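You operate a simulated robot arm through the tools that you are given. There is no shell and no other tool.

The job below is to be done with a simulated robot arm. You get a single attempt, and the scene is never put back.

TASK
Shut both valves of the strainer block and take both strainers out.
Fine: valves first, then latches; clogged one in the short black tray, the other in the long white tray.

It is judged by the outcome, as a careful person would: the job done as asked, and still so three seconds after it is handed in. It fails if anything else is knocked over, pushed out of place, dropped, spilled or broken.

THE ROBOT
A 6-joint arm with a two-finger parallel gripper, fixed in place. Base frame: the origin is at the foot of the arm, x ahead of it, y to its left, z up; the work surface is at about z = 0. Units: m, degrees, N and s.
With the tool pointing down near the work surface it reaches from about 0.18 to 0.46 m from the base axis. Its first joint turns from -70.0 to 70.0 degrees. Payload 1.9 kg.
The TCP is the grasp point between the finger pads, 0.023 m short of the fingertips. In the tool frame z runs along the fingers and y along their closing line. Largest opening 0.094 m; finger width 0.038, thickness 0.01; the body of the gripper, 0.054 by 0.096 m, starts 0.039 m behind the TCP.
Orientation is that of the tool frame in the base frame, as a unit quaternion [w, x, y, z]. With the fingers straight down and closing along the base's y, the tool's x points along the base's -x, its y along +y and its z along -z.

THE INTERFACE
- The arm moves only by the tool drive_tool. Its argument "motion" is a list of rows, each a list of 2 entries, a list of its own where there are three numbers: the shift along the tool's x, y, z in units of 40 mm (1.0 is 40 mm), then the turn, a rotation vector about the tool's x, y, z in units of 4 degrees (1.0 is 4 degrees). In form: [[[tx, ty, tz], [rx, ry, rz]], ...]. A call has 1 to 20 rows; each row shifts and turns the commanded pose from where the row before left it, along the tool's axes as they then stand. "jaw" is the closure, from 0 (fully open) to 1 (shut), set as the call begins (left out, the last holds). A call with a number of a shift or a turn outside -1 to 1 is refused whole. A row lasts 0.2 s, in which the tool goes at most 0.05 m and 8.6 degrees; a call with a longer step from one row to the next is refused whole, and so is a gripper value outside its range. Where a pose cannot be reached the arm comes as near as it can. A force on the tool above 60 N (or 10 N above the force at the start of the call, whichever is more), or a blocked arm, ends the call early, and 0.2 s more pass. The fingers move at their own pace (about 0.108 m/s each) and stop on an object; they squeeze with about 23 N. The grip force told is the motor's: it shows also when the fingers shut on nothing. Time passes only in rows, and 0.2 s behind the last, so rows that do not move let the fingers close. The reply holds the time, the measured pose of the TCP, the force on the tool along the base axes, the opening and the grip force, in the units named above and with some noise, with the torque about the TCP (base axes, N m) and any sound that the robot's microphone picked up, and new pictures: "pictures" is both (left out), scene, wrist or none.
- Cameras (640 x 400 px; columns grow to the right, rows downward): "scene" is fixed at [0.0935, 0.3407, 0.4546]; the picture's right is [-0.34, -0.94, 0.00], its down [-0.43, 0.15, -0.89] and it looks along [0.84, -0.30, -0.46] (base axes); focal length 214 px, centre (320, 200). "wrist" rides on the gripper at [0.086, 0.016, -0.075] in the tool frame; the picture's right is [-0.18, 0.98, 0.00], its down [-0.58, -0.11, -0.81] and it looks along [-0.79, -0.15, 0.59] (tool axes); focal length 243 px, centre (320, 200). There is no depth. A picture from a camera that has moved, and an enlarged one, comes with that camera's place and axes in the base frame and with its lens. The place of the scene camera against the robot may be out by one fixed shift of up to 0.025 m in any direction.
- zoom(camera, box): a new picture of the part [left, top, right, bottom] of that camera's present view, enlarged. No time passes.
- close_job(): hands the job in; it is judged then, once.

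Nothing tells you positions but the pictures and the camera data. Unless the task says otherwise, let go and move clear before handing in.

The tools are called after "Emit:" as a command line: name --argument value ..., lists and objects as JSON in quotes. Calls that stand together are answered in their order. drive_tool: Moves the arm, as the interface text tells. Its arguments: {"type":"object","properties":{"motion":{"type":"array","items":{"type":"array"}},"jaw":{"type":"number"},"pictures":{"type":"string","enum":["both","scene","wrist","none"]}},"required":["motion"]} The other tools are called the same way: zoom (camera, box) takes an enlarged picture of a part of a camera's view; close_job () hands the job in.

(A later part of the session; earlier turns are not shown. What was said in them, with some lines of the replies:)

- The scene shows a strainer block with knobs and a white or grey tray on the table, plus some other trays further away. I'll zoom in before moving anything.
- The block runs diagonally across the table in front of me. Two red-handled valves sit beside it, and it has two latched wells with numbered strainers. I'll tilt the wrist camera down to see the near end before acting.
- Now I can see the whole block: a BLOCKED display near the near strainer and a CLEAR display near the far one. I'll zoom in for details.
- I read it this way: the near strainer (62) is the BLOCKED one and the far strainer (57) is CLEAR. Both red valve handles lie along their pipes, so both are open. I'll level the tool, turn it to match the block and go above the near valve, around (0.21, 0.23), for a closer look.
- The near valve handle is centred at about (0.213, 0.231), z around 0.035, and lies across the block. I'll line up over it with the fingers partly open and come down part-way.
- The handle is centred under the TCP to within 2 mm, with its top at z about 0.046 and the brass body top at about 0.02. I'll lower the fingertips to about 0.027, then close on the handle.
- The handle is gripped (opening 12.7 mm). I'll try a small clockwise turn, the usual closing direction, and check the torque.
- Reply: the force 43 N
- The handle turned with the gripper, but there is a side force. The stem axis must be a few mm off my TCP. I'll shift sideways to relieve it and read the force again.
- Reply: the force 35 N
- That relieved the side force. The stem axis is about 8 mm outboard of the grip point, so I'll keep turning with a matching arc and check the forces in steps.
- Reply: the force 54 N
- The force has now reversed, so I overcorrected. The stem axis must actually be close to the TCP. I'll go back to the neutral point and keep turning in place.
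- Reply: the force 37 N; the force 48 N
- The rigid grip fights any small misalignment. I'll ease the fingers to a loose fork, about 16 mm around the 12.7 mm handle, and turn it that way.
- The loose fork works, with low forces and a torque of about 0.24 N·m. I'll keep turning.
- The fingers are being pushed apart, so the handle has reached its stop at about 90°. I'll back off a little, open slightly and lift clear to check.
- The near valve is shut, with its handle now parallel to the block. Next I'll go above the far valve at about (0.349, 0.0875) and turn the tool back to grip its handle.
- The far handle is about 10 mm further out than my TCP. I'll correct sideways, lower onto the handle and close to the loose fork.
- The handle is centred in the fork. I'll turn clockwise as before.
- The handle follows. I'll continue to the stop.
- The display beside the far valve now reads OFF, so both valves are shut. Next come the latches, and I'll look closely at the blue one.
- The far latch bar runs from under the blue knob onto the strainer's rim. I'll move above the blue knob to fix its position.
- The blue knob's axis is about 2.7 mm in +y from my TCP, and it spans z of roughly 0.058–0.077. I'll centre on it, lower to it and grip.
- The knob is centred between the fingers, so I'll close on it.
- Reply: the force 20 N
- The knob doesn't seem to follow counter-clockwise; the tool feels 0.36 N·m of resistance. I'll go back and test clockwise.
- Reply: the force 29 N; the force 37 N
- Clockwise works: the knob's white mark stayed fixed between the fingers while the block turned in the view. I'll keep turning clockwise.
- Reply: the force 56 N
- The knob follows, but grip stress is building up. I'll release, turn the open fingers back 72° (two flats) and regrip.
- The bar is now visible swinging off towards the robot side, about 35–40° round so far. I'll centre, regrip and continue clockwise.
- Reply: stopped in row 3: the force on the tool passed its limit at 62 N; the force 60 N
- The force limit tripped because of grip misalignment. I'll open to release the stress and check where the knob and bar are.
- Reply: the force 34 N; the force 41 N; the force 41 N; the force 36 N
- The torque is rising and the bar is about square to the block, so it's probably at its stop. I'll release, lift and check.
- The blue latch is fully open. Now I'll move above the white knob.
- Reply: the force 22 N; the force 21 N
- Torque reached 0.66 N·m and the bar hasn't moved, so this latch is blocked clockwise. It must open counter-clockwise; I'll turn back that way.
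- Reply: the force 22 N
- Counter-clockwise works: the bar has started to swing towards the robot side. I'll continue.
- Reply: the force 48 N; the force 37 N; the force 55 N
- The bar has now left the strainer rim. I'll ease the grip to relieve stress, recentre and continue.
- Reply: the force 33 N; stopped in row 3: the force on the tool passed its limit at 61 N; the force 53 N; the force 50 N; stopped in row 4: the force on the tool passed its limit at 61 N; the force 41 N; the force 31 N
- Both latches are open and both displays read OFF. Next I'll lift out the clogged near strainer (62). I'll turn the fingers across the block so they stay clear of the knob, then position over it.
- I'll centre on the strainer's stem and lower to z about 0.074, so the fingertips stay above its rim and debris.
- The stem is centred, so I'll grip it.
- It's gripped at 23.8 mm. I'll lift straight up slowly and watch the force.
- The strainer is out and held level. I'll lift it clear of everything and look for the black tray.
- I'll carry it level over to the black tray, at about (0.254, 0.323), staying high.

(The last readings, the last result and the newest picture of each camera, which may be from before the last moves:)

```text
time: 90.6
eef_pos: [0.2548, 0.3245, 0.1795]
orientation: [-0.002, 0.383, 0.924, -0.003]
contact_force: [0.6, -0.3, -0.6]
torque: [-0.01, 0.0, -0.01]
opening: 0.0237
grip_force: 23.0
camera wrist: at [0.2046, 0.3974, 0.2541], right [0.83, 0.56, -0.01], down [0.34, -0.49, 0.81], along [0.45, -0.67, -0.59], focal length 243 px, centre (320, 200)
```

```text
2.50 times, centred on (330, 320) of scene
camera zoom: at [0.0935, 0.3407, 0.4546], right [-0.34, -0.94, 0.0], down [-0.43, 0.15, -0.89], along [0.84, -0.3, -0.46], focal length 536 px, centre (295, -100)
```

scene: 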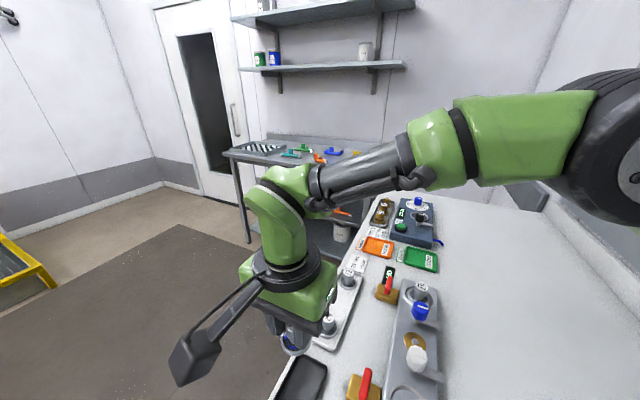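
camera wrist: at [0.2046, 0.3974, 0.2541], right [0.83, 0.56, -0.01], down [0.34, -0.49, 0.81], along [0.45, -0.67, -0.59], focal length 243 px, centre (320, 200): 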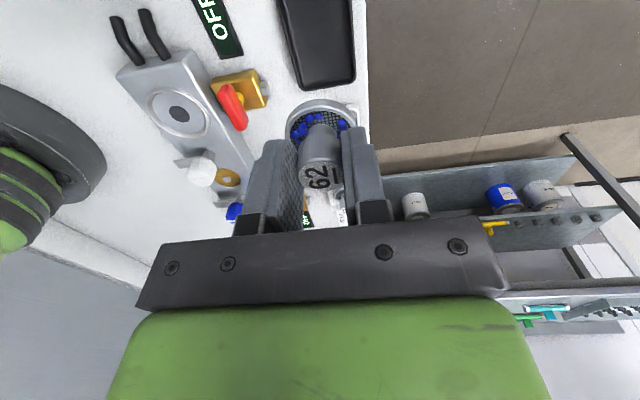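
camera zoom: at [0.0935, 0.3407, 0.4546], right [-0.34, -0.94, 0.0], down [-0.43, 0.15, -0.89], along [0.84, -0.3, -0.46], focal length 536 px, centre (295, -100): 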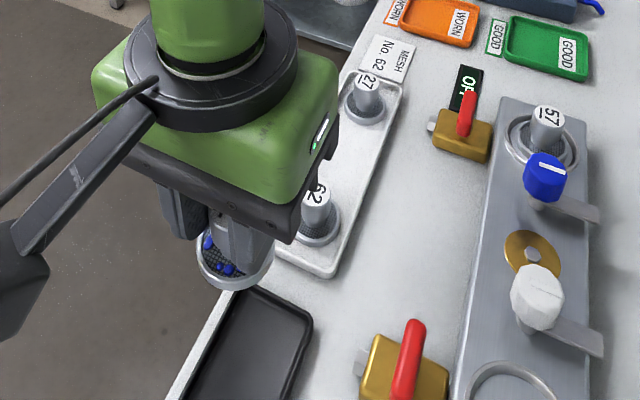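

The tray's centre line passes right through the TCP, and its centre is about 8 mm towards the far end. I'll shift there and descend, then approach the floor slowly.

Emit:
drive_tool --motion '[[[-0.19, 0, 0], [0, 0, 0]], [[0, 0, 0.8], [0, 0, 0]], [[0, 0, 0.8], [0, 0, 0]], [[0, 0, 0.7], [0, 0, 0]], [[0, 0, 0.5], [0, 0, 0]], [[0, 0, 0], [0, 0, 0]]]' --pictures "both"

Emit:
zoom --camera "wrist" --box '[200, 0, 440, 200]'

Emit:
zoom --camera "scene" --box '[220, 240, 440, 400]'

```text
time: 92.0
eef_pos: [0.2604, 0.3155, 0.0699]
orientation: [-0.001, 0.382, 0.924, -0.001]
contact_force: [-1.0, -0.9, -0.1]
torque: [-0.01, -0.02, -0.01]
opening: 0.0239
grip_force: 23.0
camera wrist: at [0.2106, 0.3897, 0.1425], right [0.83, 0.56, -0.01], down [0.34, -0.49, 0.81], along [0.45, -0.67, -0.59], focal length 243 px, centre (320, 200)
```

scene: 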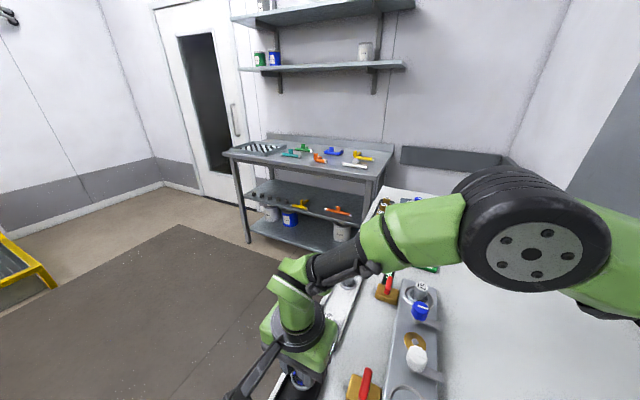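
wrist: 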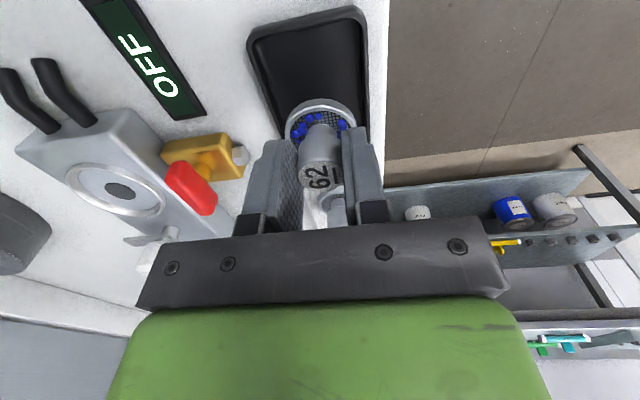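

```text
2.00 times, centred on (320, 100) of wrist
camera zoom: at [0.2106, 0.3897, 0.1425], right [0.83, 0.56, -0.01], down [0.34, -0.49, 0.81], along [0.45, -0.67, -0.59], focal length 485 px, centre (320, 400)
```

zoom: 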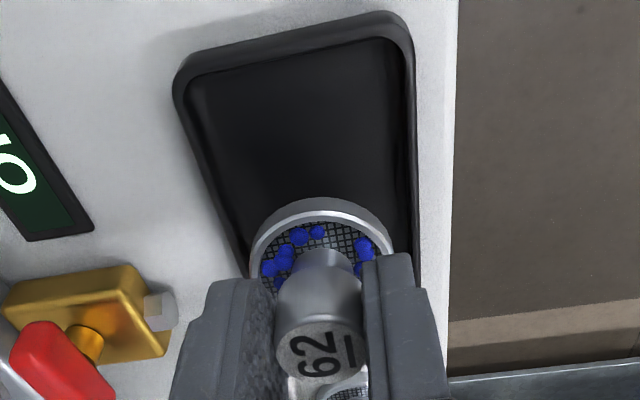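

```text
2.50 times, centred on (330, 320) of scene
camera zoom: at [0.0935, 0.3407, 0.4546], right [-0.34, -0.94, 0.0], down [-0.43, 0.15, -0.89], along [0.84, -0.3, -0.46], focal length 536 px, centre (295, -100)
```

zoom: 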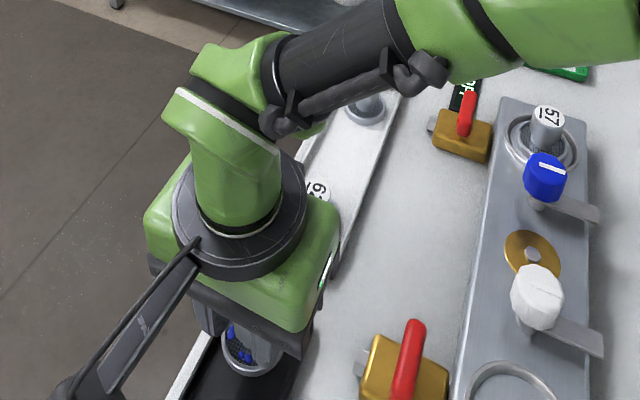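

Emit:
drive_tool --motion '[[[0.07, 0.01, 0], [0, 0, 0]], [[0, 0, 0.2], [0, 0, 0]], [[0, 0, 0.15], [0, 0, 0]], [[0, 0, 0], [0, 0, 0]]]' --pictures "none"

Emit:
drive_tool --motion '[[[0, 0, 0.06], [0, 0, 0]], [[0, 0, 0.05], [0, 0, 0]], [[0, 0, 0], [0, 0, 0]]]' --pictures "wrist"

Emit:
zoom --camera "wrist" --box '[200, 0, 440, 200]'

```text
time: 93.0
eef_pos: [0.2577, 0.319, 0.054]
orientation: [-0.002, 0.382, 0.924, -0.002]
contact_force: [0.2, 0.5, -1.4]
torque: [-0.02, -0.03, -0.02]
opening: 0.0236
grip_force: 22.9
```

```text
time: 93.8
eef_pos: [0.2568, 0.3189, 0.049]
orientation: [-0.002, 0.383, 0.924, -0.003]
contact_force: [0.1, 0.1, -0.8]
torque: [-0.01, -0.02, -0.04]
opening: 0.0237
grip_force: 23.0
camera wrist: at [0.2076, 0.3926, 0.124], right [0.83, 0.56, -0.01], down [0.34, -0.49, 0.81], along [0.45, -0.67, -0.59], focal length 243 px, centre (320, 200)
```

wrist: 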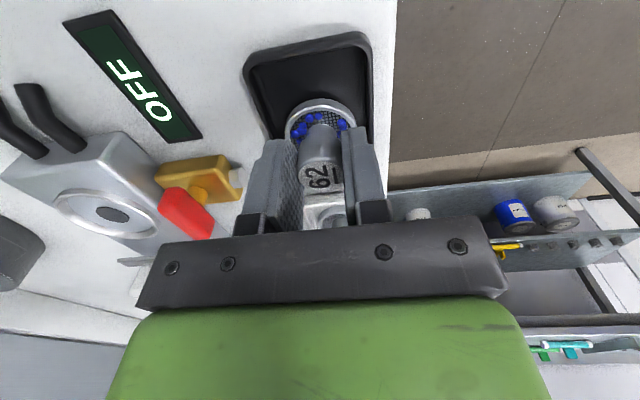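

```text
2.00 times, centred on (320, 100) of wrist
camera zoom: at [0.2076, 0.3926, 0.124], right [0.83, 0.56, -0.01], down [0.34, -0.49, 0.81], along [0.45, -0.67, -0.59], focal length 485 px, centre (320, 400)
```

zoom: 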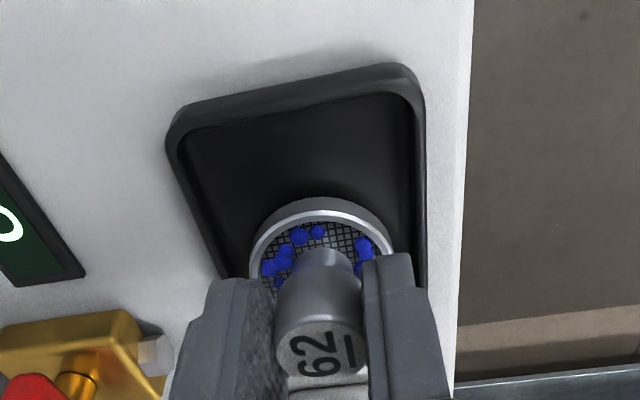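

There's no contact yet. I'll continue in small steps.

Emit:
drive_tool --motion '[[[0, 0, 0.04], [0, 0, 0]], [[0, 0, 0.03], [0, 0, 0]], [[0, 0, 0], [0, 0, 0]]]' --pictures "none"

Emit:
drive_tool --motion '[[[0, 0, 0.03], [0, 0, 0]], [[0, 0, 0.02], [0, 0, 0]], [[0, 0, 0], [0, 0, 0]]]' --pictures "none"

```text
time: 94.6
eef_pos: [0.2574, 0.3189, 0.047]
orientation: [-0.003, 0.383, 0.924, -0.002]
contact_force: [0.8, -0.2, -2.2]
torque: [0.0, 0.02, 0.02]
opening: 0.0238
grip_force: 23.2
```

```text
time: 95.4
eef_pos: [0.2571, 0.3209, 0.0451]
orientation: [-0.002, 0.383, 0.924, -0.002]
contact_force: [-3.2, -0.2, 14.3]
torque: [-0.13, 0.05, 0.01]
opening: 0.0235
grip_force: 22.5
```

Contact is at 14 N, so it's on the tray floor. I'll ease up slightly, open just enough and lift away.

Emit:
drive_tool --motion '[[[0, 0, -0.015], [0, 0, 0]], [[0, 0, 0], [0, 0, 0]]]' --pictures "none"

Emit:
drive_tool --motion '[[[0, 0, 0], [0, 0, 0]], [[0, 0, 0], [0, 0, 0]], [[0, 0, 0], [0, 0, 0]]]' --jaw 0.64 --pictures "wrist"

Emit:
zoom --camera "wrist" --box '[200, 0, 440, 200]'

```text
time: 96.0
eef_pos: [0.2575, 0.32, 0.046]
orientation: [-0.002, 0.382, 0.924, -0.002]
contact_force: [-2.5, -3.0, 16.0]
torque: [-0.12, 0.05, 0.0]
opening: 0.0236
grip_force: 22.5
```

```text
time: 96.8
eef_pos: [0.2574, 0.3195, 0.0451]
orientation: [-0.002, 0.383, 0.924, -0.002]
contact_force: [-0.2, 0.0, 0.6]
torque: [-0.02, 0.0, 0.03]
opening: 0.0338
grip_force: 0.1
camera wrist: at [0.2076, 0.393, 0.1194], right [0.83, 0.56, -0.01], down [0.34, -0.49, 0.81], along [0.45, -0.67, -0.59], focal length 243 px, centre (320, 200)
```

wrist: 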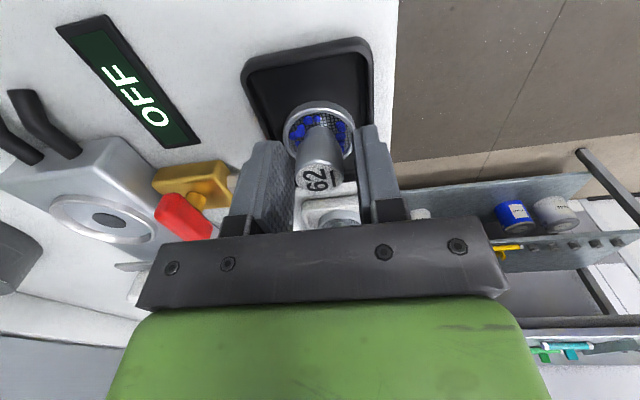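

```text
2.00 times, centred on (320, 100) of wrist
camera zoom: at [0.2076, 0.393, 0.1194], right [0.83, 0.56, -0.01], down [0.34, -0.49, 0.81], along [0.45, -0.67, -0.59], focal length 485 px, centre (320, 400)
```

zoom: 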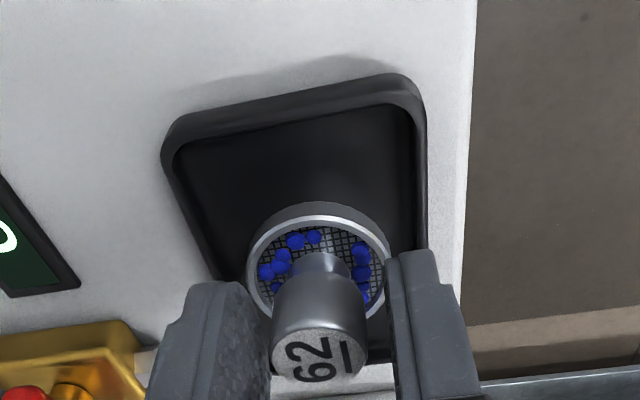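

It stands upright on its own. I'll centre the open fingers and lift straight up.

Emit:
drive_tool --motion '[[[0, -0.04, 0], [0, 0, 0]], [[0, 0, -0.25], [0, 0, 0]], [[0, 0, -0.5], [0, 0, 0]], [[0, 0, -0.8], [0, 0, 0]], [[0, 0, -0.8], [0, 0, 0]], [[0, 0, -0.8], [0, 0, 0]], [[0, 0, 0], [0, 0, 0]]]' --pictures "both"

Emit:
zoom --camera "wrist" --box '[200, 0, 440, 200]'

Emit:
zoom --camera "scene" --box '[220, 240, 440, 400]'

```text
time: 98.4
eef_pos: [0.2569, 0.3196, 0.1702]
orientation: [-0.002, 0.382, 0.924, -0.002]
contact_force: [-0.2, -0.4, -0.6]
torque: [-0.02, 0.0, -0.04]
opening: 0.0337
grip_force: 0.1
camera wrist: at [0.2077, 0.3923, 0.2444], right [0.83, 0.56, -0.01], down [0.34, -0.49, 0.81], along [0.45, -0.67, -0.59], focal length 243 px, centre (320, 200)
```

scene: 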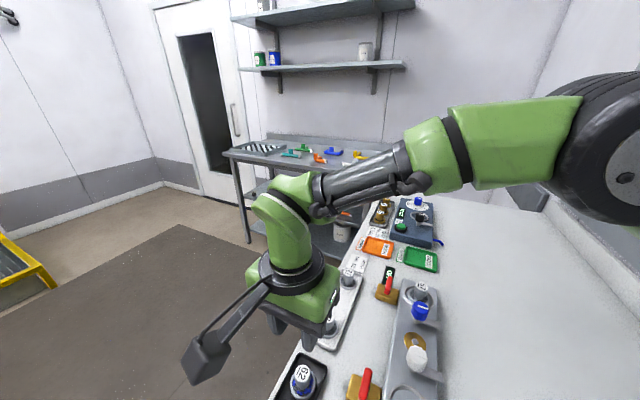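
wrist: 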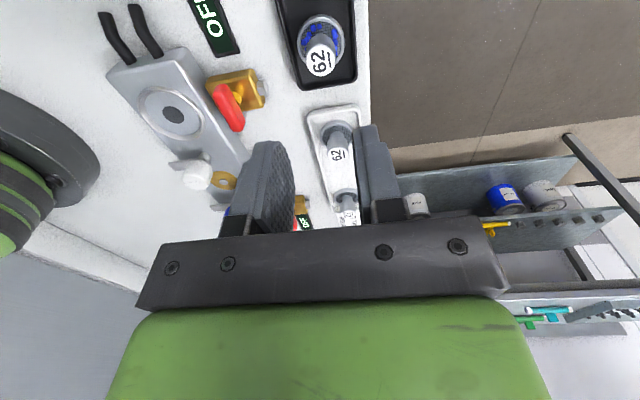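

```text
2.00 times, centred on (320, 100) of wrist
camera zoom: at [0.2077, 0.3923, 0.2444], right [0.83, 0.56, -0.01], down [0.34, -0.49, 0.81], along [0.45, -0.67, -0.59], focal length 485 px, centre (320, 400)
```

zoom: 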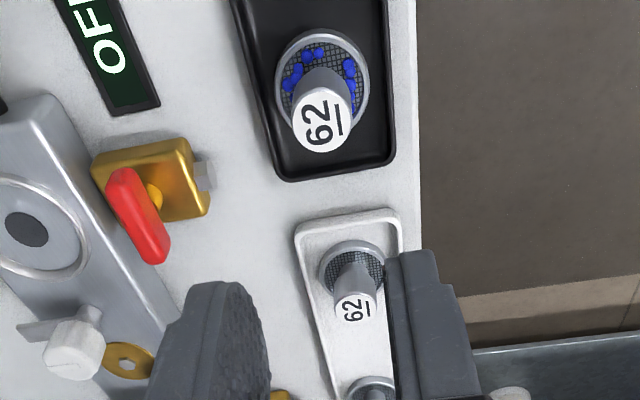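

```text
2.50 times, centred on (330, 320) of scene
camera zoom: at [0.0935, 0.3407, 0.4546], right [-0.34, -0.94, 0.0], down [-0.43, 0.15, -0.89], along [0.84, -0.3, -0.46], focal length 536 px, centre (295, -100)
```

zoom: 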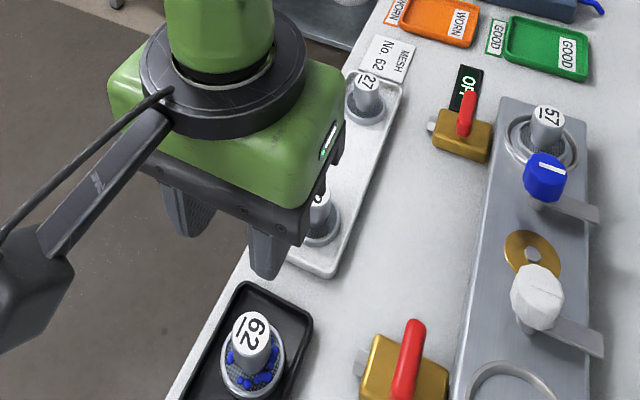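

The clogged strainer stands in the black tray. Next I'll go above the far strainer (57).

Emit:
drive_tool --motion '[[[-0.73, -0.4975, 0], [0, 0, 0]], [[-0.73, -0.4975, 0], [0, 0, 0]], [[-0.73, -0.4975, 0], [0, 0, 0]], [[-0.73, -0.4975, 0], [0, 0, 0]], [[-0.73, -0.4975, 0], [0, 0, 0]], [[-0.73, -0.4975, 0], [0, 0, 0]], [[-0.73, -0.4975, 0], [0, 0, 0]], [[-0.73, -0.4975, 0], [0, 0, 0]], [[0, 0, 0], [0, 0, 0]]]' --jaw 0.5 --pictures "wrist"

Emit:
zoom --camera "wrist" --box '[200, 0, 440, 150]'

```text
time: 100.4
eef_pos: [0.3097, 0.0403, 0.1712]
orientation: [-0.002, 0.383, 0.924, -0.002]
contact_force: [0.1, -0.3, -0.8]
torque: [0.03, 0.02, 0.0]
opening: 0.0471
grip_force: 0.1
camera wrist: at [0.26, 0.1131, 0.2458], right [0.83, 0.56, -0.01], down [0.34, -0.49, 0.81], along [0.45, -0.67, -0.59], focal length 243 px, centre (320, 200)
```

wrist: 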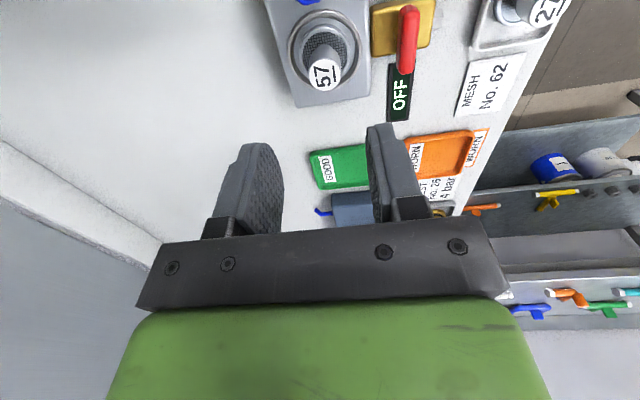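

```text
2.67 times, centred on (320, 75) of wrist
camera zoom: at [0.26, 0.1131, 0.2458], right [0.83, 0.56, -0.01], down [0.34, -0.49, 0.81], along [0.45, -0.67, -0.59], focal length 647 px, centre (320, 533)
```

zoom: 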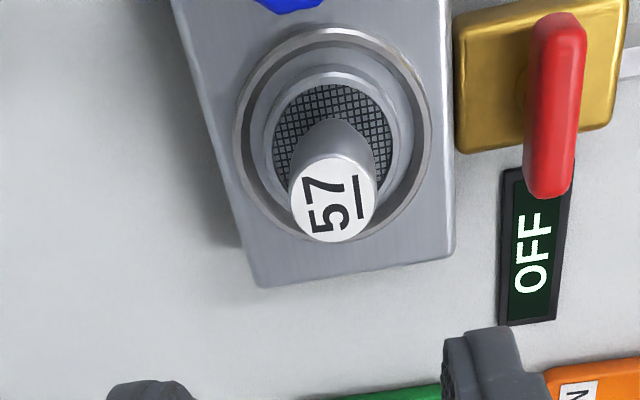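

Emit:
drive_tool --motion '[[[0.04, 0.115, 0.64], [0, 0, 0]], [[0, 0, 0.64], [0, 0, 0]], [[0, 0, 0], [0, 0, 0]]]' --jaw 0.5 --pictures "wrist"

Emit:
zoom --camera "wrist" --box '[200, 0, 440, 150]'

```text
time: 101.2
eef_pos: [0.3132, 0.045, 0.1212]
orientation: [-0.002, 0.382, 0.924, -0.002]
contact_force: [-0.2, 0.6, -0.5]
torque: [0.0, -0.01, -0.04]
opening: 0.0468
grip_force: 0.0
camera wrist: at [0.2638, 0.1173, 0.1957], right [0.83, 0.56, -0.01], down [0.34, -0.49, 0.81], along [0.45, -0.67, -0.59], focal length 243 px, centre (320, 200)
```

wrist: 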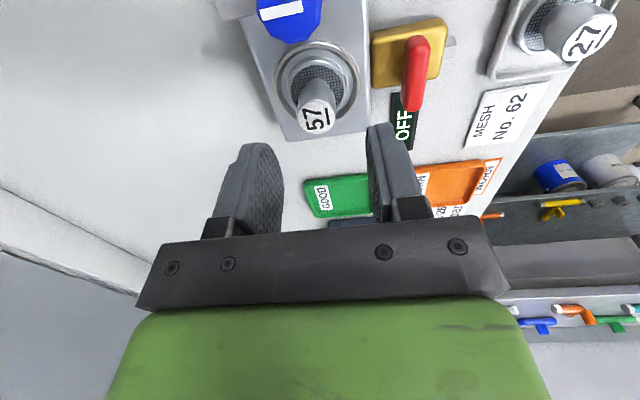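

```text
2.67 times, centred on (320, 75) of wrist
camera zoom: at [0.2638, 0.1173, 0.1957], right [0.83, 0.56, -0.01], down [0.34, -0.49, 0.81], along [0.45, -0.67, -0.59], focal length 647 px, centre (320, 533)
```

zoom: 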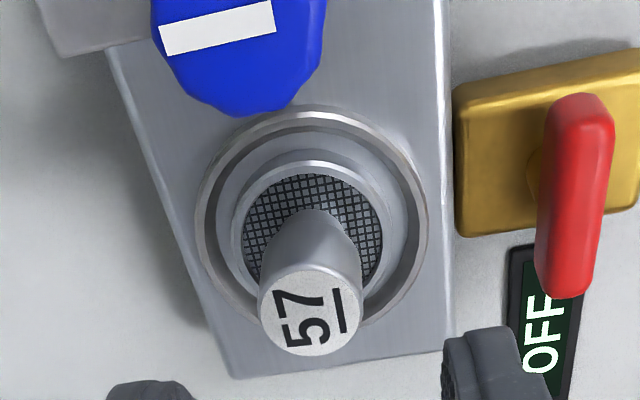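

Emit:
drive_tool --motion '[[[0.03, -0.058, 0], [0, 0, 0]], [[0, 0, 0.59], [0, 0, 0]], [[0, 0, 0.59], [0, 0, 0]], [[0, 0, 0], [0, 0, 0]]]' --jaw 0.5 --pictures "wrist"

Emit:
zoom --camera "wrist" --box '[220, 50, 420, 220]'

```text
time: 102.2
eef_pos: [0.3096, 0.0428, 0.073]
orientation: [-0.002, 0.384, 0.923, -0.001]
contact_force: [0.1, 0.2, -0.1]
torque: [-0.01, -0.03, 0.02]
opening: 0.0469
grip_force: 0.1
camera wrist: at [0.2598, 0.1167, 0.1472], right [0.83, 0.56, -0.01], down [0.34, -0.49, 0.81], along [0.45, -0.67, -0.59], focal length 243 px, centre (320, 200)
```

wrist: 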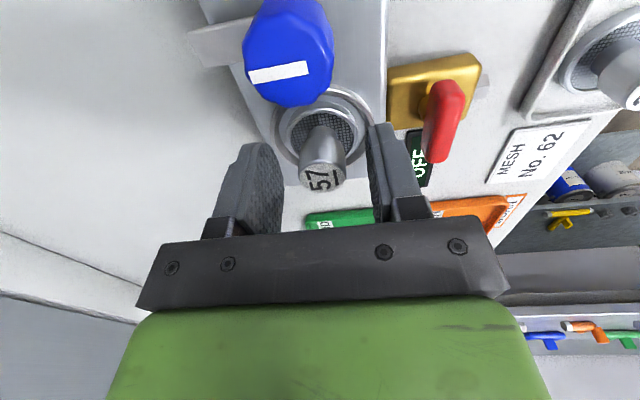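

```text
2.35 times, centred on (320, 135) of wrist
camera zoom: at [0.2598, 0.1167, 0.1472], right [0.83, 0.56, -0.01], down [0.34, -0.49, 0.81], along [0.45, -0.67, -0.59], focal length 571 px, centre (320, 353)
```

zoom: 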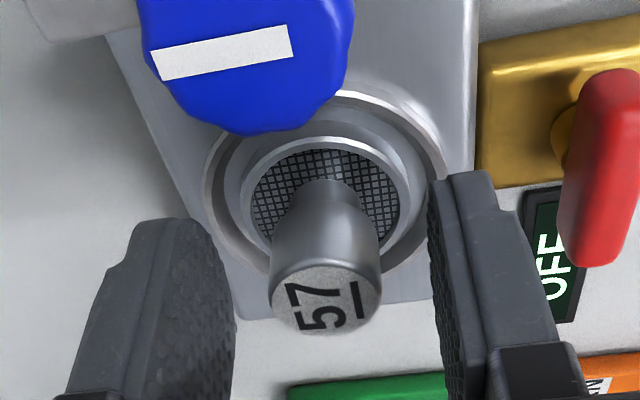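

The stem is centred. I'll grip it and lift gently.

Emit:
drive_tool --motion '[[[0, 0, 0], [0, 0, 0]], [[0, 0, 0], [0, 0, 0]], [[0, 0, 0], [0, 0, 0]]]' --jaw 1.0 --pictures "none"

Emit:
drive_tool --motion '[[[0, 0, -0.15], [0, 0, 0]], [[0, 0, -0.2], [0, 0, 0]], [[0, 0, -0.25], [0, 0, 0]], [[0, 0, -0.25], [0, 0, 0]], [[0, 0, 0], [0, 0, 0]]]' --pictures "wrist"

```text
time: 103.0
eef_pos: [0.3096, 0.0433, 0.0724]
orientation: [-0.002, 0.383, 0.924, -0.002]
contact_force: [1.2, -0.3, 0.6]
torque: [-0.01, 0.01, 0.0]
opening: 0.0236
grip_force: 23.3
```

```text
time: 104.2
eef_pos: [0.3101, 0.0453, 0.107]
orientation: [-0.002, 0.383, 0.924, -0.002]
contact_force: [-1.1, 0.0, -1.4]
torque: [-0.02, 0.0, -0.01]
opening: 0.0238
grip_force: 22.5
camera wrist: at [0.2599, 0.1174, 0.1812], right [0.83, 0.56, -0.01], down [0.34, -0.49, 0.81], along [0.45, -0.67, -0.59], focal length 243 px, centre (320, 200)
```

wrist: 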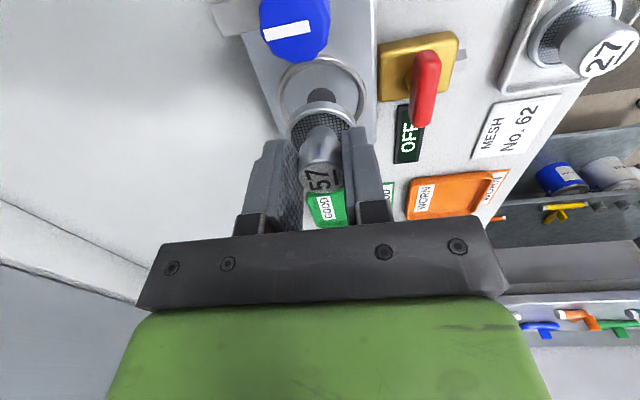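

The clean strainer (57) is out. I'll raise it and carry it to the white tray, aiming for the gap between the two spares at about (0.372, 0.203).

Emit:
drive_tool --motion '[[[0, 0, -0.9], [0, 0, 0]], [[0, 0, -0.9], [0, 0, 0]], [[0.33, 0.77, 0], [0, 0, 0]], [[0.33, 0.77, 0], [0, 0, 0]], [[0.33, 0.77, 0], [0, 0, 0]], [[0.33, 0.77, 0], [0, 0, 0]], [[0.33, 0.77, 0], [0, 0, 0]], [[0, 0, 0], [0, 0, 0]]]' --pictures "both"

Emit:
zoom --camera "wrist" --box '[200, 0, 440, 200]'

Emit:
zoom --camera "scene" --box '[260, 220, 440, 360]'

```text
time: 106.0
eef_pos: [0.3713, 0.1997, 0.1798]
orientation: [-0.003, 0.383, 0.924, -0.002]
contact_force: [0.0, -0.7, -0.9]
torque: [0.02, -0.01, 0.0]
opening: 0.0236
grip_force: 22.6
camera wrist: at [0.3215, 0.2726, 0.2537], right [0.83, 0.56, -0.01], down [0.34, -0.49, 0.81], along [0.45, -0.67, -0.59], focal length 243 px, centre (320, 200)
```

scene: 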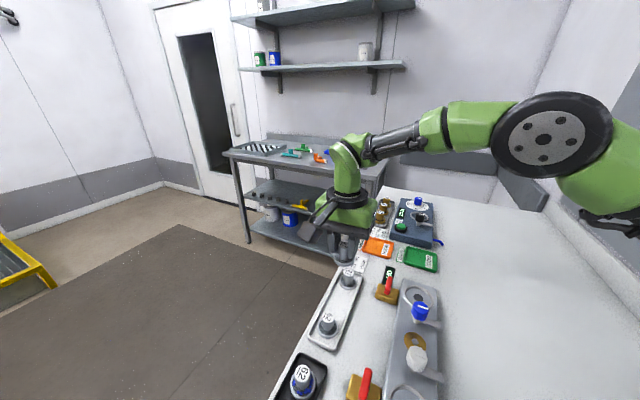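
wrist: 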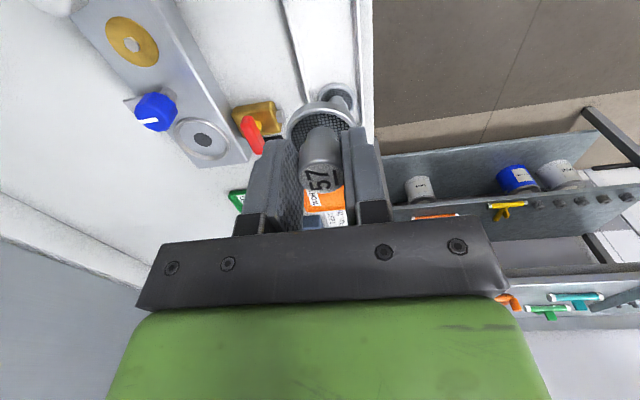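

```text
2.00 times, centred on (320, 100) of wrist
camera zoom: at [0.3215, 0.2726, 0.2537], right [0.83, 0.56, -0.01], down [0.34, -0.49, 0.81], along [0.45, -0.67, -0.59], focal length 485 px, centre (320, 400)
```

zoom: 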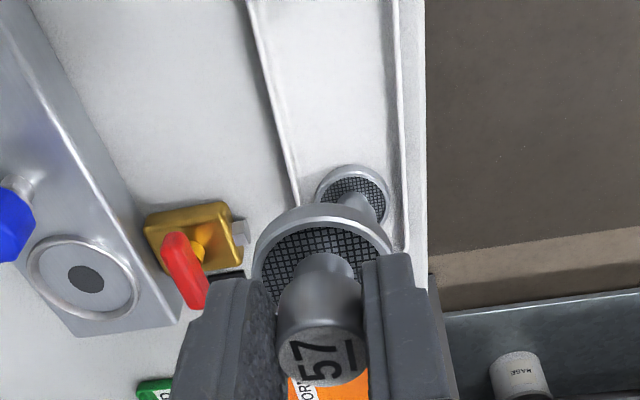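

```text
2.86 times, centred on (350, 290) of scene
camera zoom: at [0.0935, 0.3407, 0.4546], right [-0.34, -0.94, 0.0], down [-0.43, 0.15, -0.89], along [0.84, -0.3, -0.46], focal length 613 px, centre (234, -57)
```

zoom: 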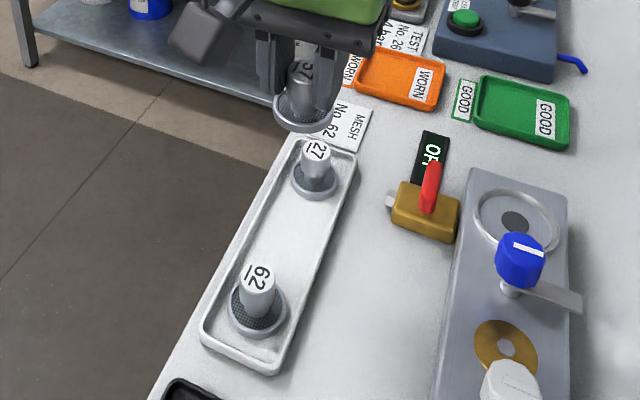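

Emit:
zoom --camera "wrist" --box '[280, 0, 420, 110]'

```text
3.64 times, centred on (350, 55) of wrist
camera zoom: at [0.3215, 0.2726, 0.2537], right [0.83, 0.56, -0.01], down [0.34, -0.49, 0.81], along [0.45, -0.67, -0.59], focal length 882 px, centre (211, 727)
```

zoom: 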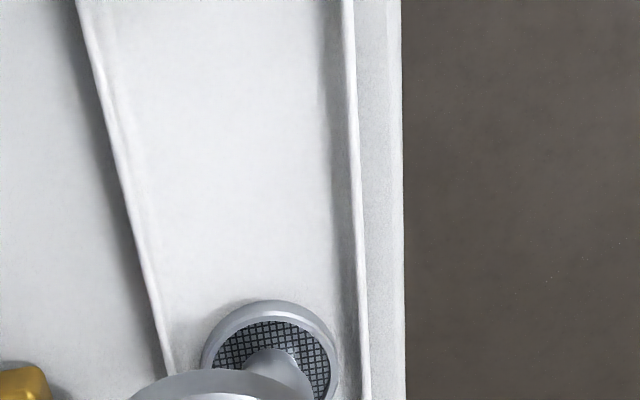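

The tray centre line is about 5 mm to +y of the tool, and the middle of the gap is about 5 mm back. I'll correct, go down part-way and re-check.

Emit:
drive_tool --motion '[[[0.12, 0.12, 0], [0, 0, 0]], [[0, 0, 0.8], [0, 0, 0]], [[0, 0, 0.8], [0, 0, 0]], [[0, 0, 0.7], [0, 0, 0]], [[0, 0, 0.35], [0, 0, 0]], [[0, 0, 0], [0, 0, 0]]]' --pictures "both"

Emit:
zoom --camera "wrist" --box '[200, 0, 440, 200]'

Emit:
zoom --camera "scene" --box '[260, 220, 440, 360]'

```text
time: 107.4
eef_pos: [0.3715, 0.2073, 0.0719]
orientation: [-0.003, 0.384, 0.923, -0.002]
contact_force: [-0.3, 0.5, -0.3]
torque: [0.03, -0.01, -0.02]
opening: 0.0237
grip_force: 22.6
camera wrist: at [0.3213, 0.2799, 0.1471], right [0.83, 0.56, -0.01], down [0.34, -0.49, 0.81], along [0.45, -0.67, -0.59], focal length 243 px, centre (320, 200)
```

scene: 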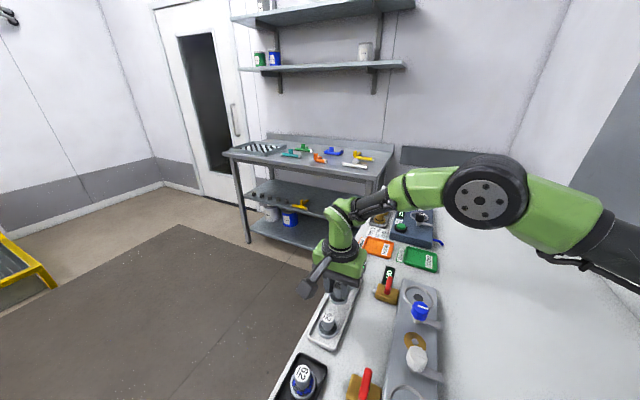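
wrist: 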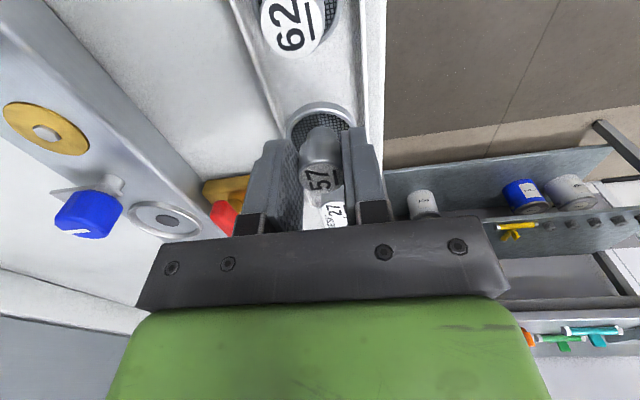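

```text
2.00 times, centred on (320, 100) of wrist
camera zoom: at [0.3213, 0.2799, 0.1471], right [0.83, 0.56, -0.01], down [0.34, -0.49, 0.81], along [0.45, -0.67, -0.59], focal length 485 px, centre (320, 400)
```

zoom: 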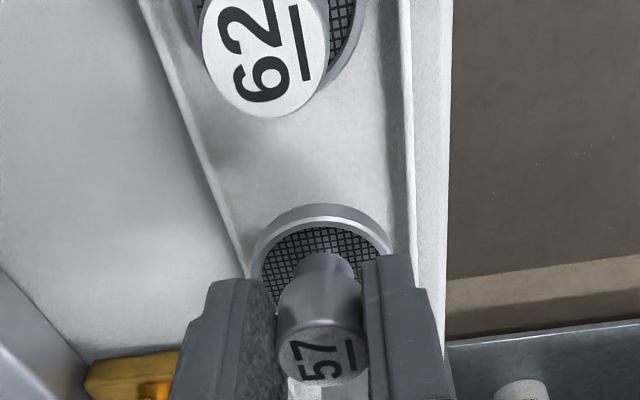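

```text
2.86 times, centred on (350, 290) of scene
camera zoom: at [0.0935, 0.3407, 0.4546], right [-0.34, -0.94, 0.0], down [-0.43, 0.15, -0.89], along [0.84, -0.3, -0.46], focal length 613 px, centre (234, -57)
```

zoom: 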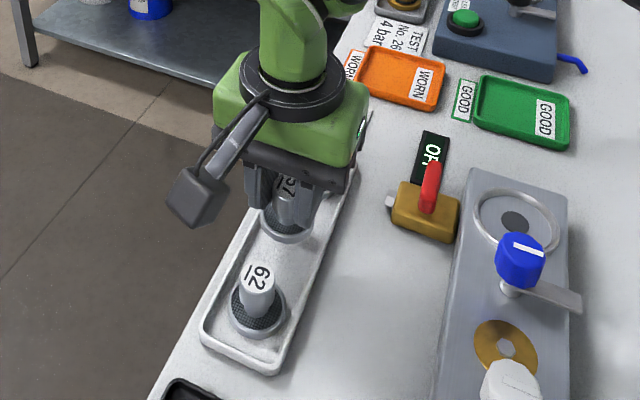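

The placement line is centred to within 1 mm, so I'll continue down gently.

Emit:
drive_tool --motion '[[[-0.05, 0.01, 0], [0, 0, 0]], [[0, 0, 0.25], [0, 0, 0]], [[0, 0, 0.2], [0, 0, 0]], [[0, 0, 0.08], [0, 0, 0]], [[0, 0, 0], [0, 0, 0]]]' --pictures "wrist"

Emit:
zoom --camera "wrist" --box '[200, 0, 440, 200]'

Emit:
drive_tool --motion '[[[0, 0, 0.04], [0, 0, 0]], [[0, 0, 0.03], [0, 0, 0]], [[0, 0, 0], [0, 0, 0]]]' --pictures "none"

```text
time: 108.6
eef_pos: [0.3719, 0.2058, 0.0514]
orientation: [-0.002, 0.383, 0.924, -0.002]
contact_force: [0.2, 0.2, 0.2]
torque: [0.01, -0.02, -0.02]
opening: 0.0239
grip_force: 23.3
camera wrist: at [0.3218, 0.2785, 0.1257], right [0.83, 0.56, -0.01], down [0.34, -0.49, 0.81], along [0.45, -0.67, -0.59], focal length 243 px, centre (320, 200)
```

wrist: 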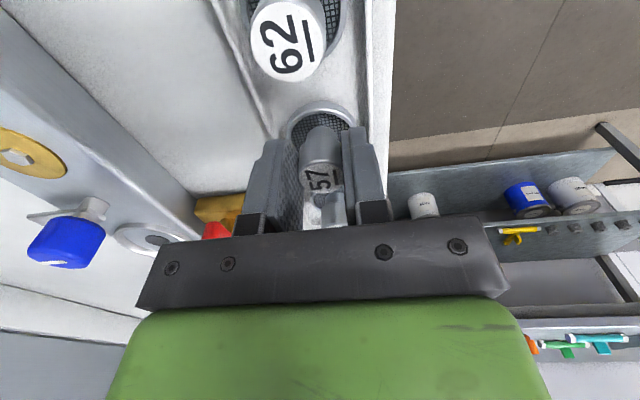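

```text
2.00 times, centred on (320, 100) of wrist
camera zoom: at [0.3218, 0.2785, 0.1257], right [0.83, 0.56, -0.01], down [0.34, -0.49, 0.81], along [0.45, -0.67, -0.59], focal length 485 px, centre (320, 400)
```

zoom: 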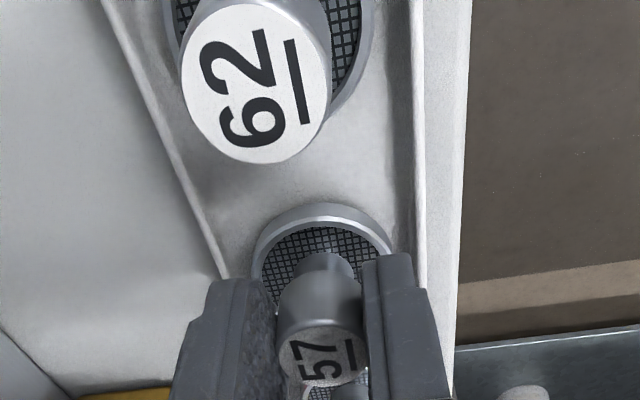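

```text
time: 109.4
eef_pos: [0.3719, 0.2058, 0.0489]
orientation: [-0.002, 0.383, 0.924, -0.003]
contact_force: [0.4, 0.3, -0.6]
torque: [0.01, 0.01, -0.02]
opening: 0.0236
grip_force: 23.1
```

Emit:
drive_tool --motion '[[[0, 0, 0.03], [0, 0, 0]], [[0, 0, 0.03], [0, 0, 0]], [[0, 0, 0], [0, 0, 0]]]' --pictures "none"

```text
time: 110.2
eef_pos: [0.3735, 0.2062, 0.0466]
orientation: [-0.001, 0.383, 0.924, -0.002]
contact_force: [-1.9, -0.1, 13.4]
torque: [0.11, -0.09, -0.02]
opening: 0.0237
grip_force: 23.0
```

Contact is at 13 N. I'll release with a small opening and check it stands.

Emit:
drive_tool --motion '[[[0, 0, -0.01], [0, 0, 0]], [[0, 0, 0], [0, 0, 0]]]' --pictures "none"

Emit:
drive_tool --motion '[[[0, 0, 0], [0, 0, 0]], [[0, 0, 0], [0, 0, 0]], [[0, 0, 0], [0, 0, 0]]]' --jaw 0.64 --pictures "wrist"

Emit:
zoom --camera "wrist" --box '[200, 0, 440, 200]'

```text
time: 110.8
eef_pos: [0.3729, 0.2052, 0.0462]
orientation: [-0.002, 0.382, 0.924, -0.003]
contact_force: [2.8, 3.2, 9.4]
torque: [0.17, -0.22, 0.03]
opening: 0.0236
grip_force: 23.3
```

```text
time: 111.6
eef_pos: [0.3734, 0.2045, 0.0467]
orientation: [-0.003, 0.382, 0.924, -0.002]
contact_force: [0.0, -0.4, 0.1]
torque: [-0.01, 0.0, 0.01]
opening: 0.0338
grip_force: 0.1
camera wrist: at [0.323, 0.2782, 0.1209], right [0.83, 0.56, -0.01], down [0.34, -0.49, 0.81], along [0.45, -0.67, -0.59], focal length 243 px, centre (320, 200)
```

wrist: 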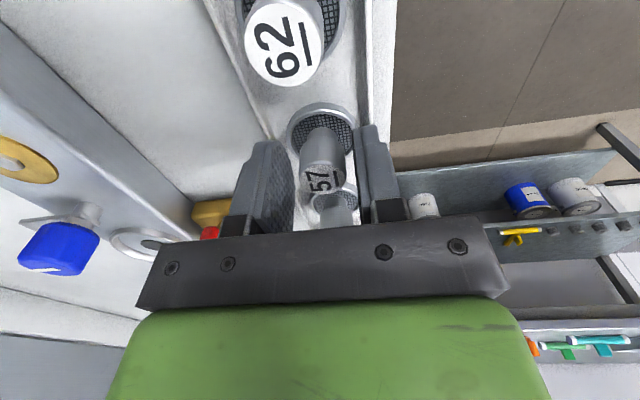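

```text
2.00 times, centred on (320, 100) of wrist
camera zoom: at [0.323, 0.2782, 0.1209], right [0.83, 0.56, -0.01], down [0.34, -0.49, 0.81], along [0.45, -0.67, -0.59], focal length 485 px, centre (320, 400)
```

zoom: 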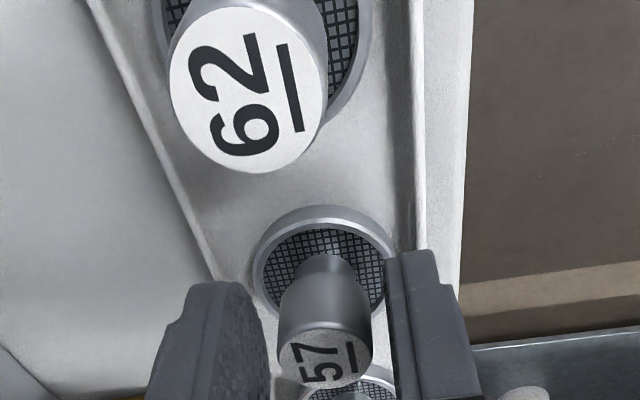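

Emit:
drive_tool --motion '[[[0, -0.01, -0.25], [0, 0, 0]], [[0, 0, -0.5], [0, 0, 0]], [[0, 0, -0.6], [0, 0, 0]], [[-0.3, 0, -0.6], [0, 0, 0]], [[-0.5, 0, -0.4], [0, 0, 0]], [[0, 0, 0], [0, 0, 0]]]' --pictures "both"

Emit:
zoom --camera "wrist" --box '[220, 0, 420, 160]'

Emit:
zoom --camera "scene" --box '[280, 240, 420, 370]'

```text
time: 113.0
eef_pos: [0.3922, 0.1817, 0.1416]
orientation: [-0.003, 0.383, 0.924, -0.002]
contact_force: [-0.3, 0.3, -0.7]
torque: [-0.02, 0.01, -0.02]
opening: 0.0339
grip_force: 0.0
camera wrist: at [0.3428, 0.2543, 0.2167], right [0.83, 0.56, -0.01], down [0.34, -0.49, 0.81], along [0.45, -0.67, -0.59], focal length 243 px, centre (320, 200)
```

scene: 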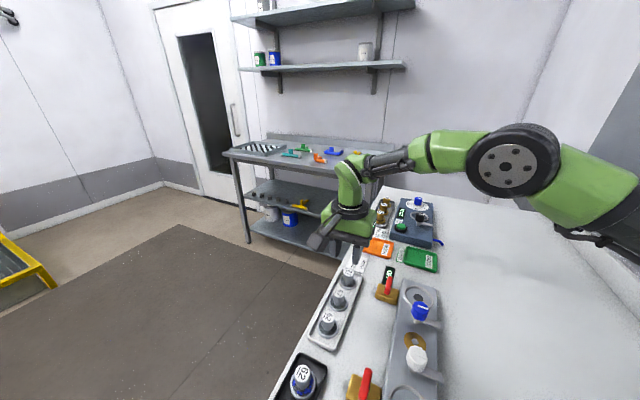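
wrist: 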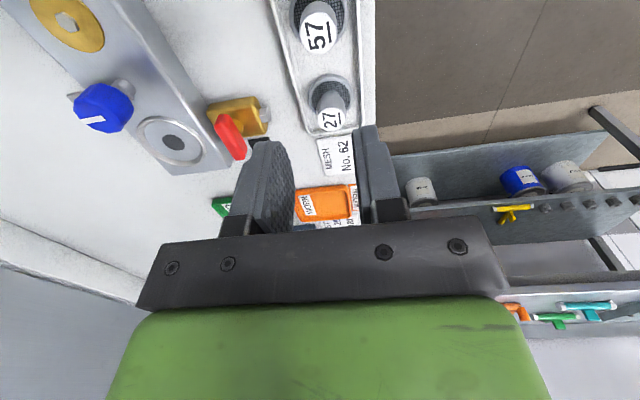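

```text
2.50 times, centred on (320, 80) of wrist
camera zoom: at [0.3428, 0.2543, 0.2167], right [0.83, 0.56, -0.01], down [0.34, -0.49, 0.81], along [0.45, -0.67, -0.59], focal length 606 px, centre (320, 500)
```

zoom: 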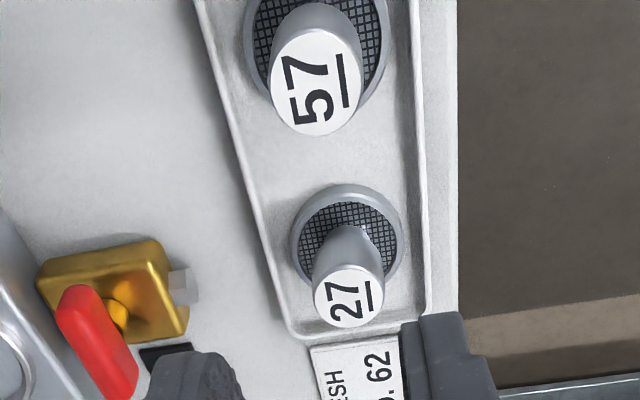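

```text
3.08 times, centred on (350, 305) of scene
camera zoom: at [0.0935, 0.3407, 0.4546], right [-0.34, -0.94, 0.0], down [-0.43, 0.15, -0.89], along [0.84, -0.3, -0.46], focal length 660 px, centre (228, -123)
```

zoom: 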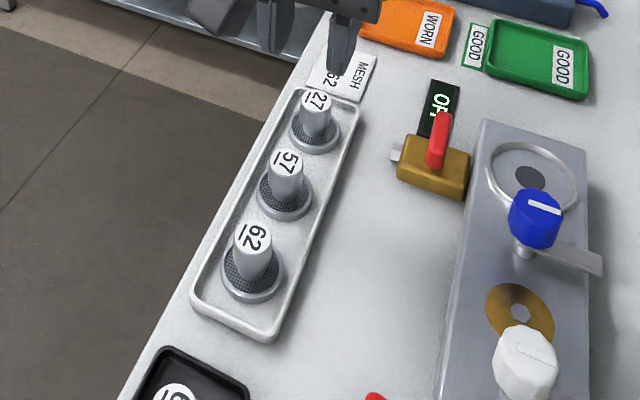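

Emit:
zoom --camera "scene" --box '[310, 260, 370, 340]'

Emit:
zoom --camera "wrist" --box '[260, 0, 380, 75]'

```text
5.00 times, centred on (340, 300) of scene
camera zoom: at [0.0935, 0.3407, 0.4546], right [-0.34, -0.94, 0.0], down [-0.43, 0.15, -0.89], along [0.84, -0.3, -0.46], focal length 1072 px, centre (220, -300)
```

zoom: 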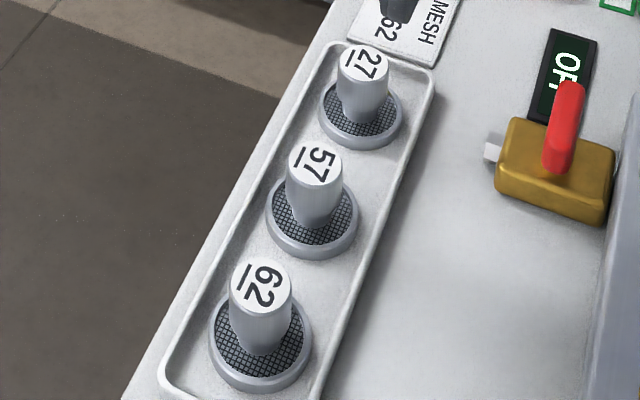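

```text
5.33 times, centred on (320, 38) of wrist
camera zoom: at [0.3428, 0.2543, 0.2167], right [0.83, 0.56, -0.01], down [0.34, -0.49, 0.81], along [0.45, -0.67, -0.59], focal length 1294 px, centre (320, 1067)
```

zoom: 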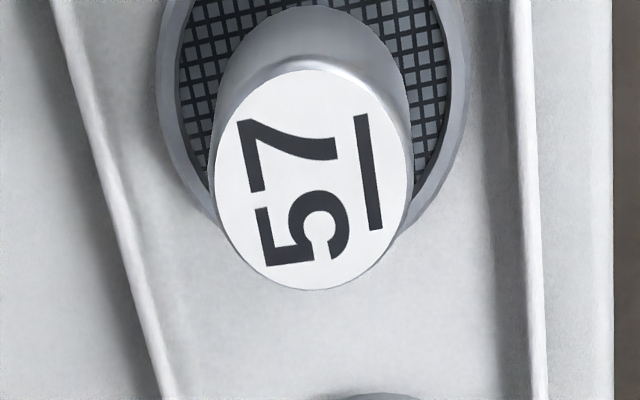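

Strainer 57 sits flat between the two spares. I'll raise the arm clear and check the whole scene.

Emit:
drive_tool --motion '[[[0, 0, -0.9], [0, 0, 0]], [[0, 0, -0.9], [0, 0, 0]], [[0, 0, -0.9], [0, 0, 0]], [[0, -0.6, -0.6], [0, 0, 0]], [[0, -0.9, -0.3], [0, 0, 0]], [[0, -0.9, 0], [0, 0, 0]], [[0, 0, 0], [0, 0, 0]]]' --pictures "both"

Emit:
zoom --camera "scene" --box '[260, 180, 480, 400]'

Emit:
zoom --camera "wrist" --box '[140, 0, 440, 200]'

```text
time: 114.6
eef_pos: [0.3287, 0.116, 0.2878]
orientation: [-0.002, 0.384, 0.924, -0.002]
contact_force: [-0.1, 0.8, 0.7]
torque: [0.02, 0.01, 0.01]
opening: 0.0337
grip_force: 0.0
camera wrist: at [0.2785, 0.1894, 0.3619], right [0.83, 0.56, -0.01], down [0.34, -0.49, 0.81], along [0.45, -0.67, -0.59], focal length 243 px, centre (320, 200)
```

scene: 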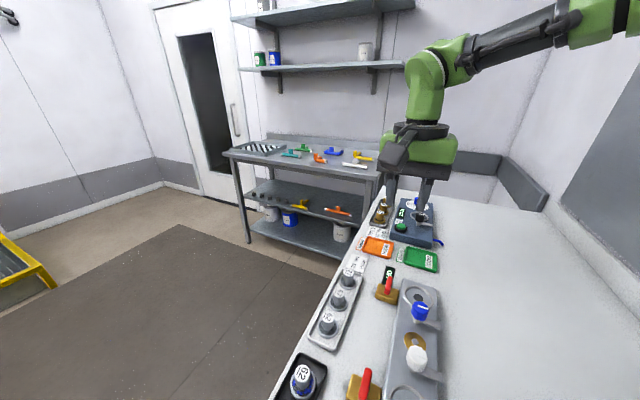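
wrist: 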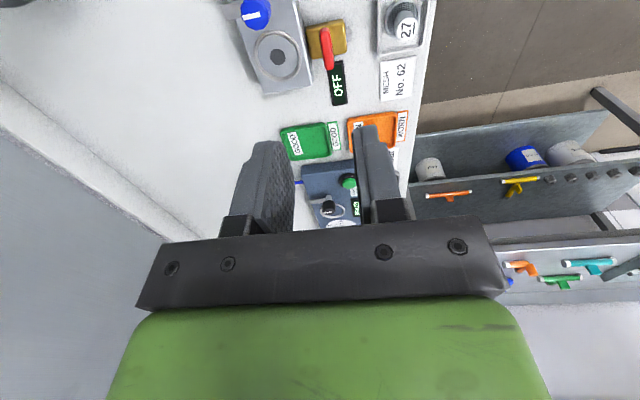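

```text
1.82 times, centred on (370, 290) of scene
camera zoom: at [0.0935, 0.3407, 0.4546], right [-0.34, -0.94, 0.0], down [-0.43, 0.15, -0.89], along [0.84, -0.3, -0.46], focal length 390 px, centre (229, 36)
```

zoom: 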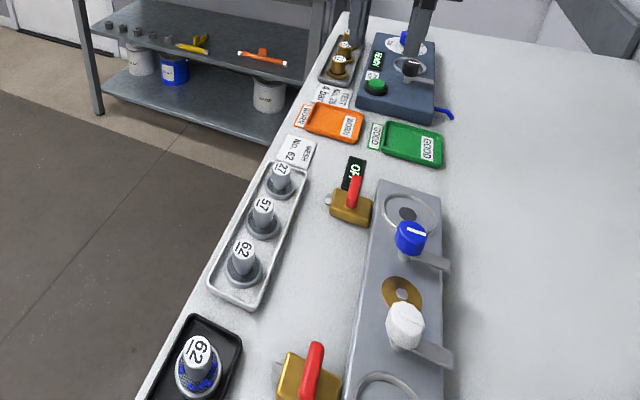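

```text
2.00 times, centred on (290, 100) of wrist
camera zoom: at [0.2785, 0.1894, 0.3619], right [0.83, 0.56, -0.01], down [0.34, -0.49, 0.81], along [0.45, -0.67, -0.59], focal length 485 px, centre (380, 400)
```

zoom: 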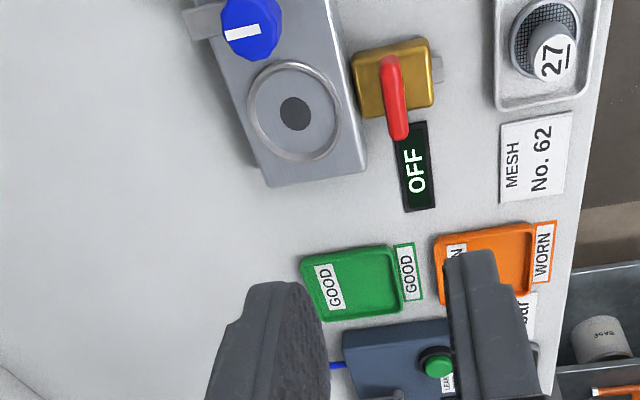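

Both valves are shut, with the handles parallel to the block and the displays reading OFF. Both latches are open and both wells are empty. The clogged 62 stands in the short black tray and the clean 57 in the long white tray. Nothing else has moved and the arm is clear, so I'm handing in.

Emit:
close_job

```text
The job is handed in.
```

The job is done and handed in. Both valves are shut and both strainers are out of the block.

- **Valves:** I turned both red handles clockwise to their stops before touching the latches. The displays beside them, which read BLOCKED and CLEAR at the start, now read OFF.
- **Latches:** The blue one opened clockwise and the white one counter-clockwise. Both bars now sit square to the block, clear of the wells.
- **Clogged strainer (62, near end):** It stands upright in the short black tray with its debris still on it.
- **Clean strainer (57, far end):** It stands flat in the long white tray, between the 62 and 27 already there.

While I turned the white knob, the arm's force limit stopped a move twice at about 61 N. The same thing happened once on the blue knob, at 62 N. I saw no damage, and nothing else was moved or knocked over. The gripper is empty and raised clear of the table.
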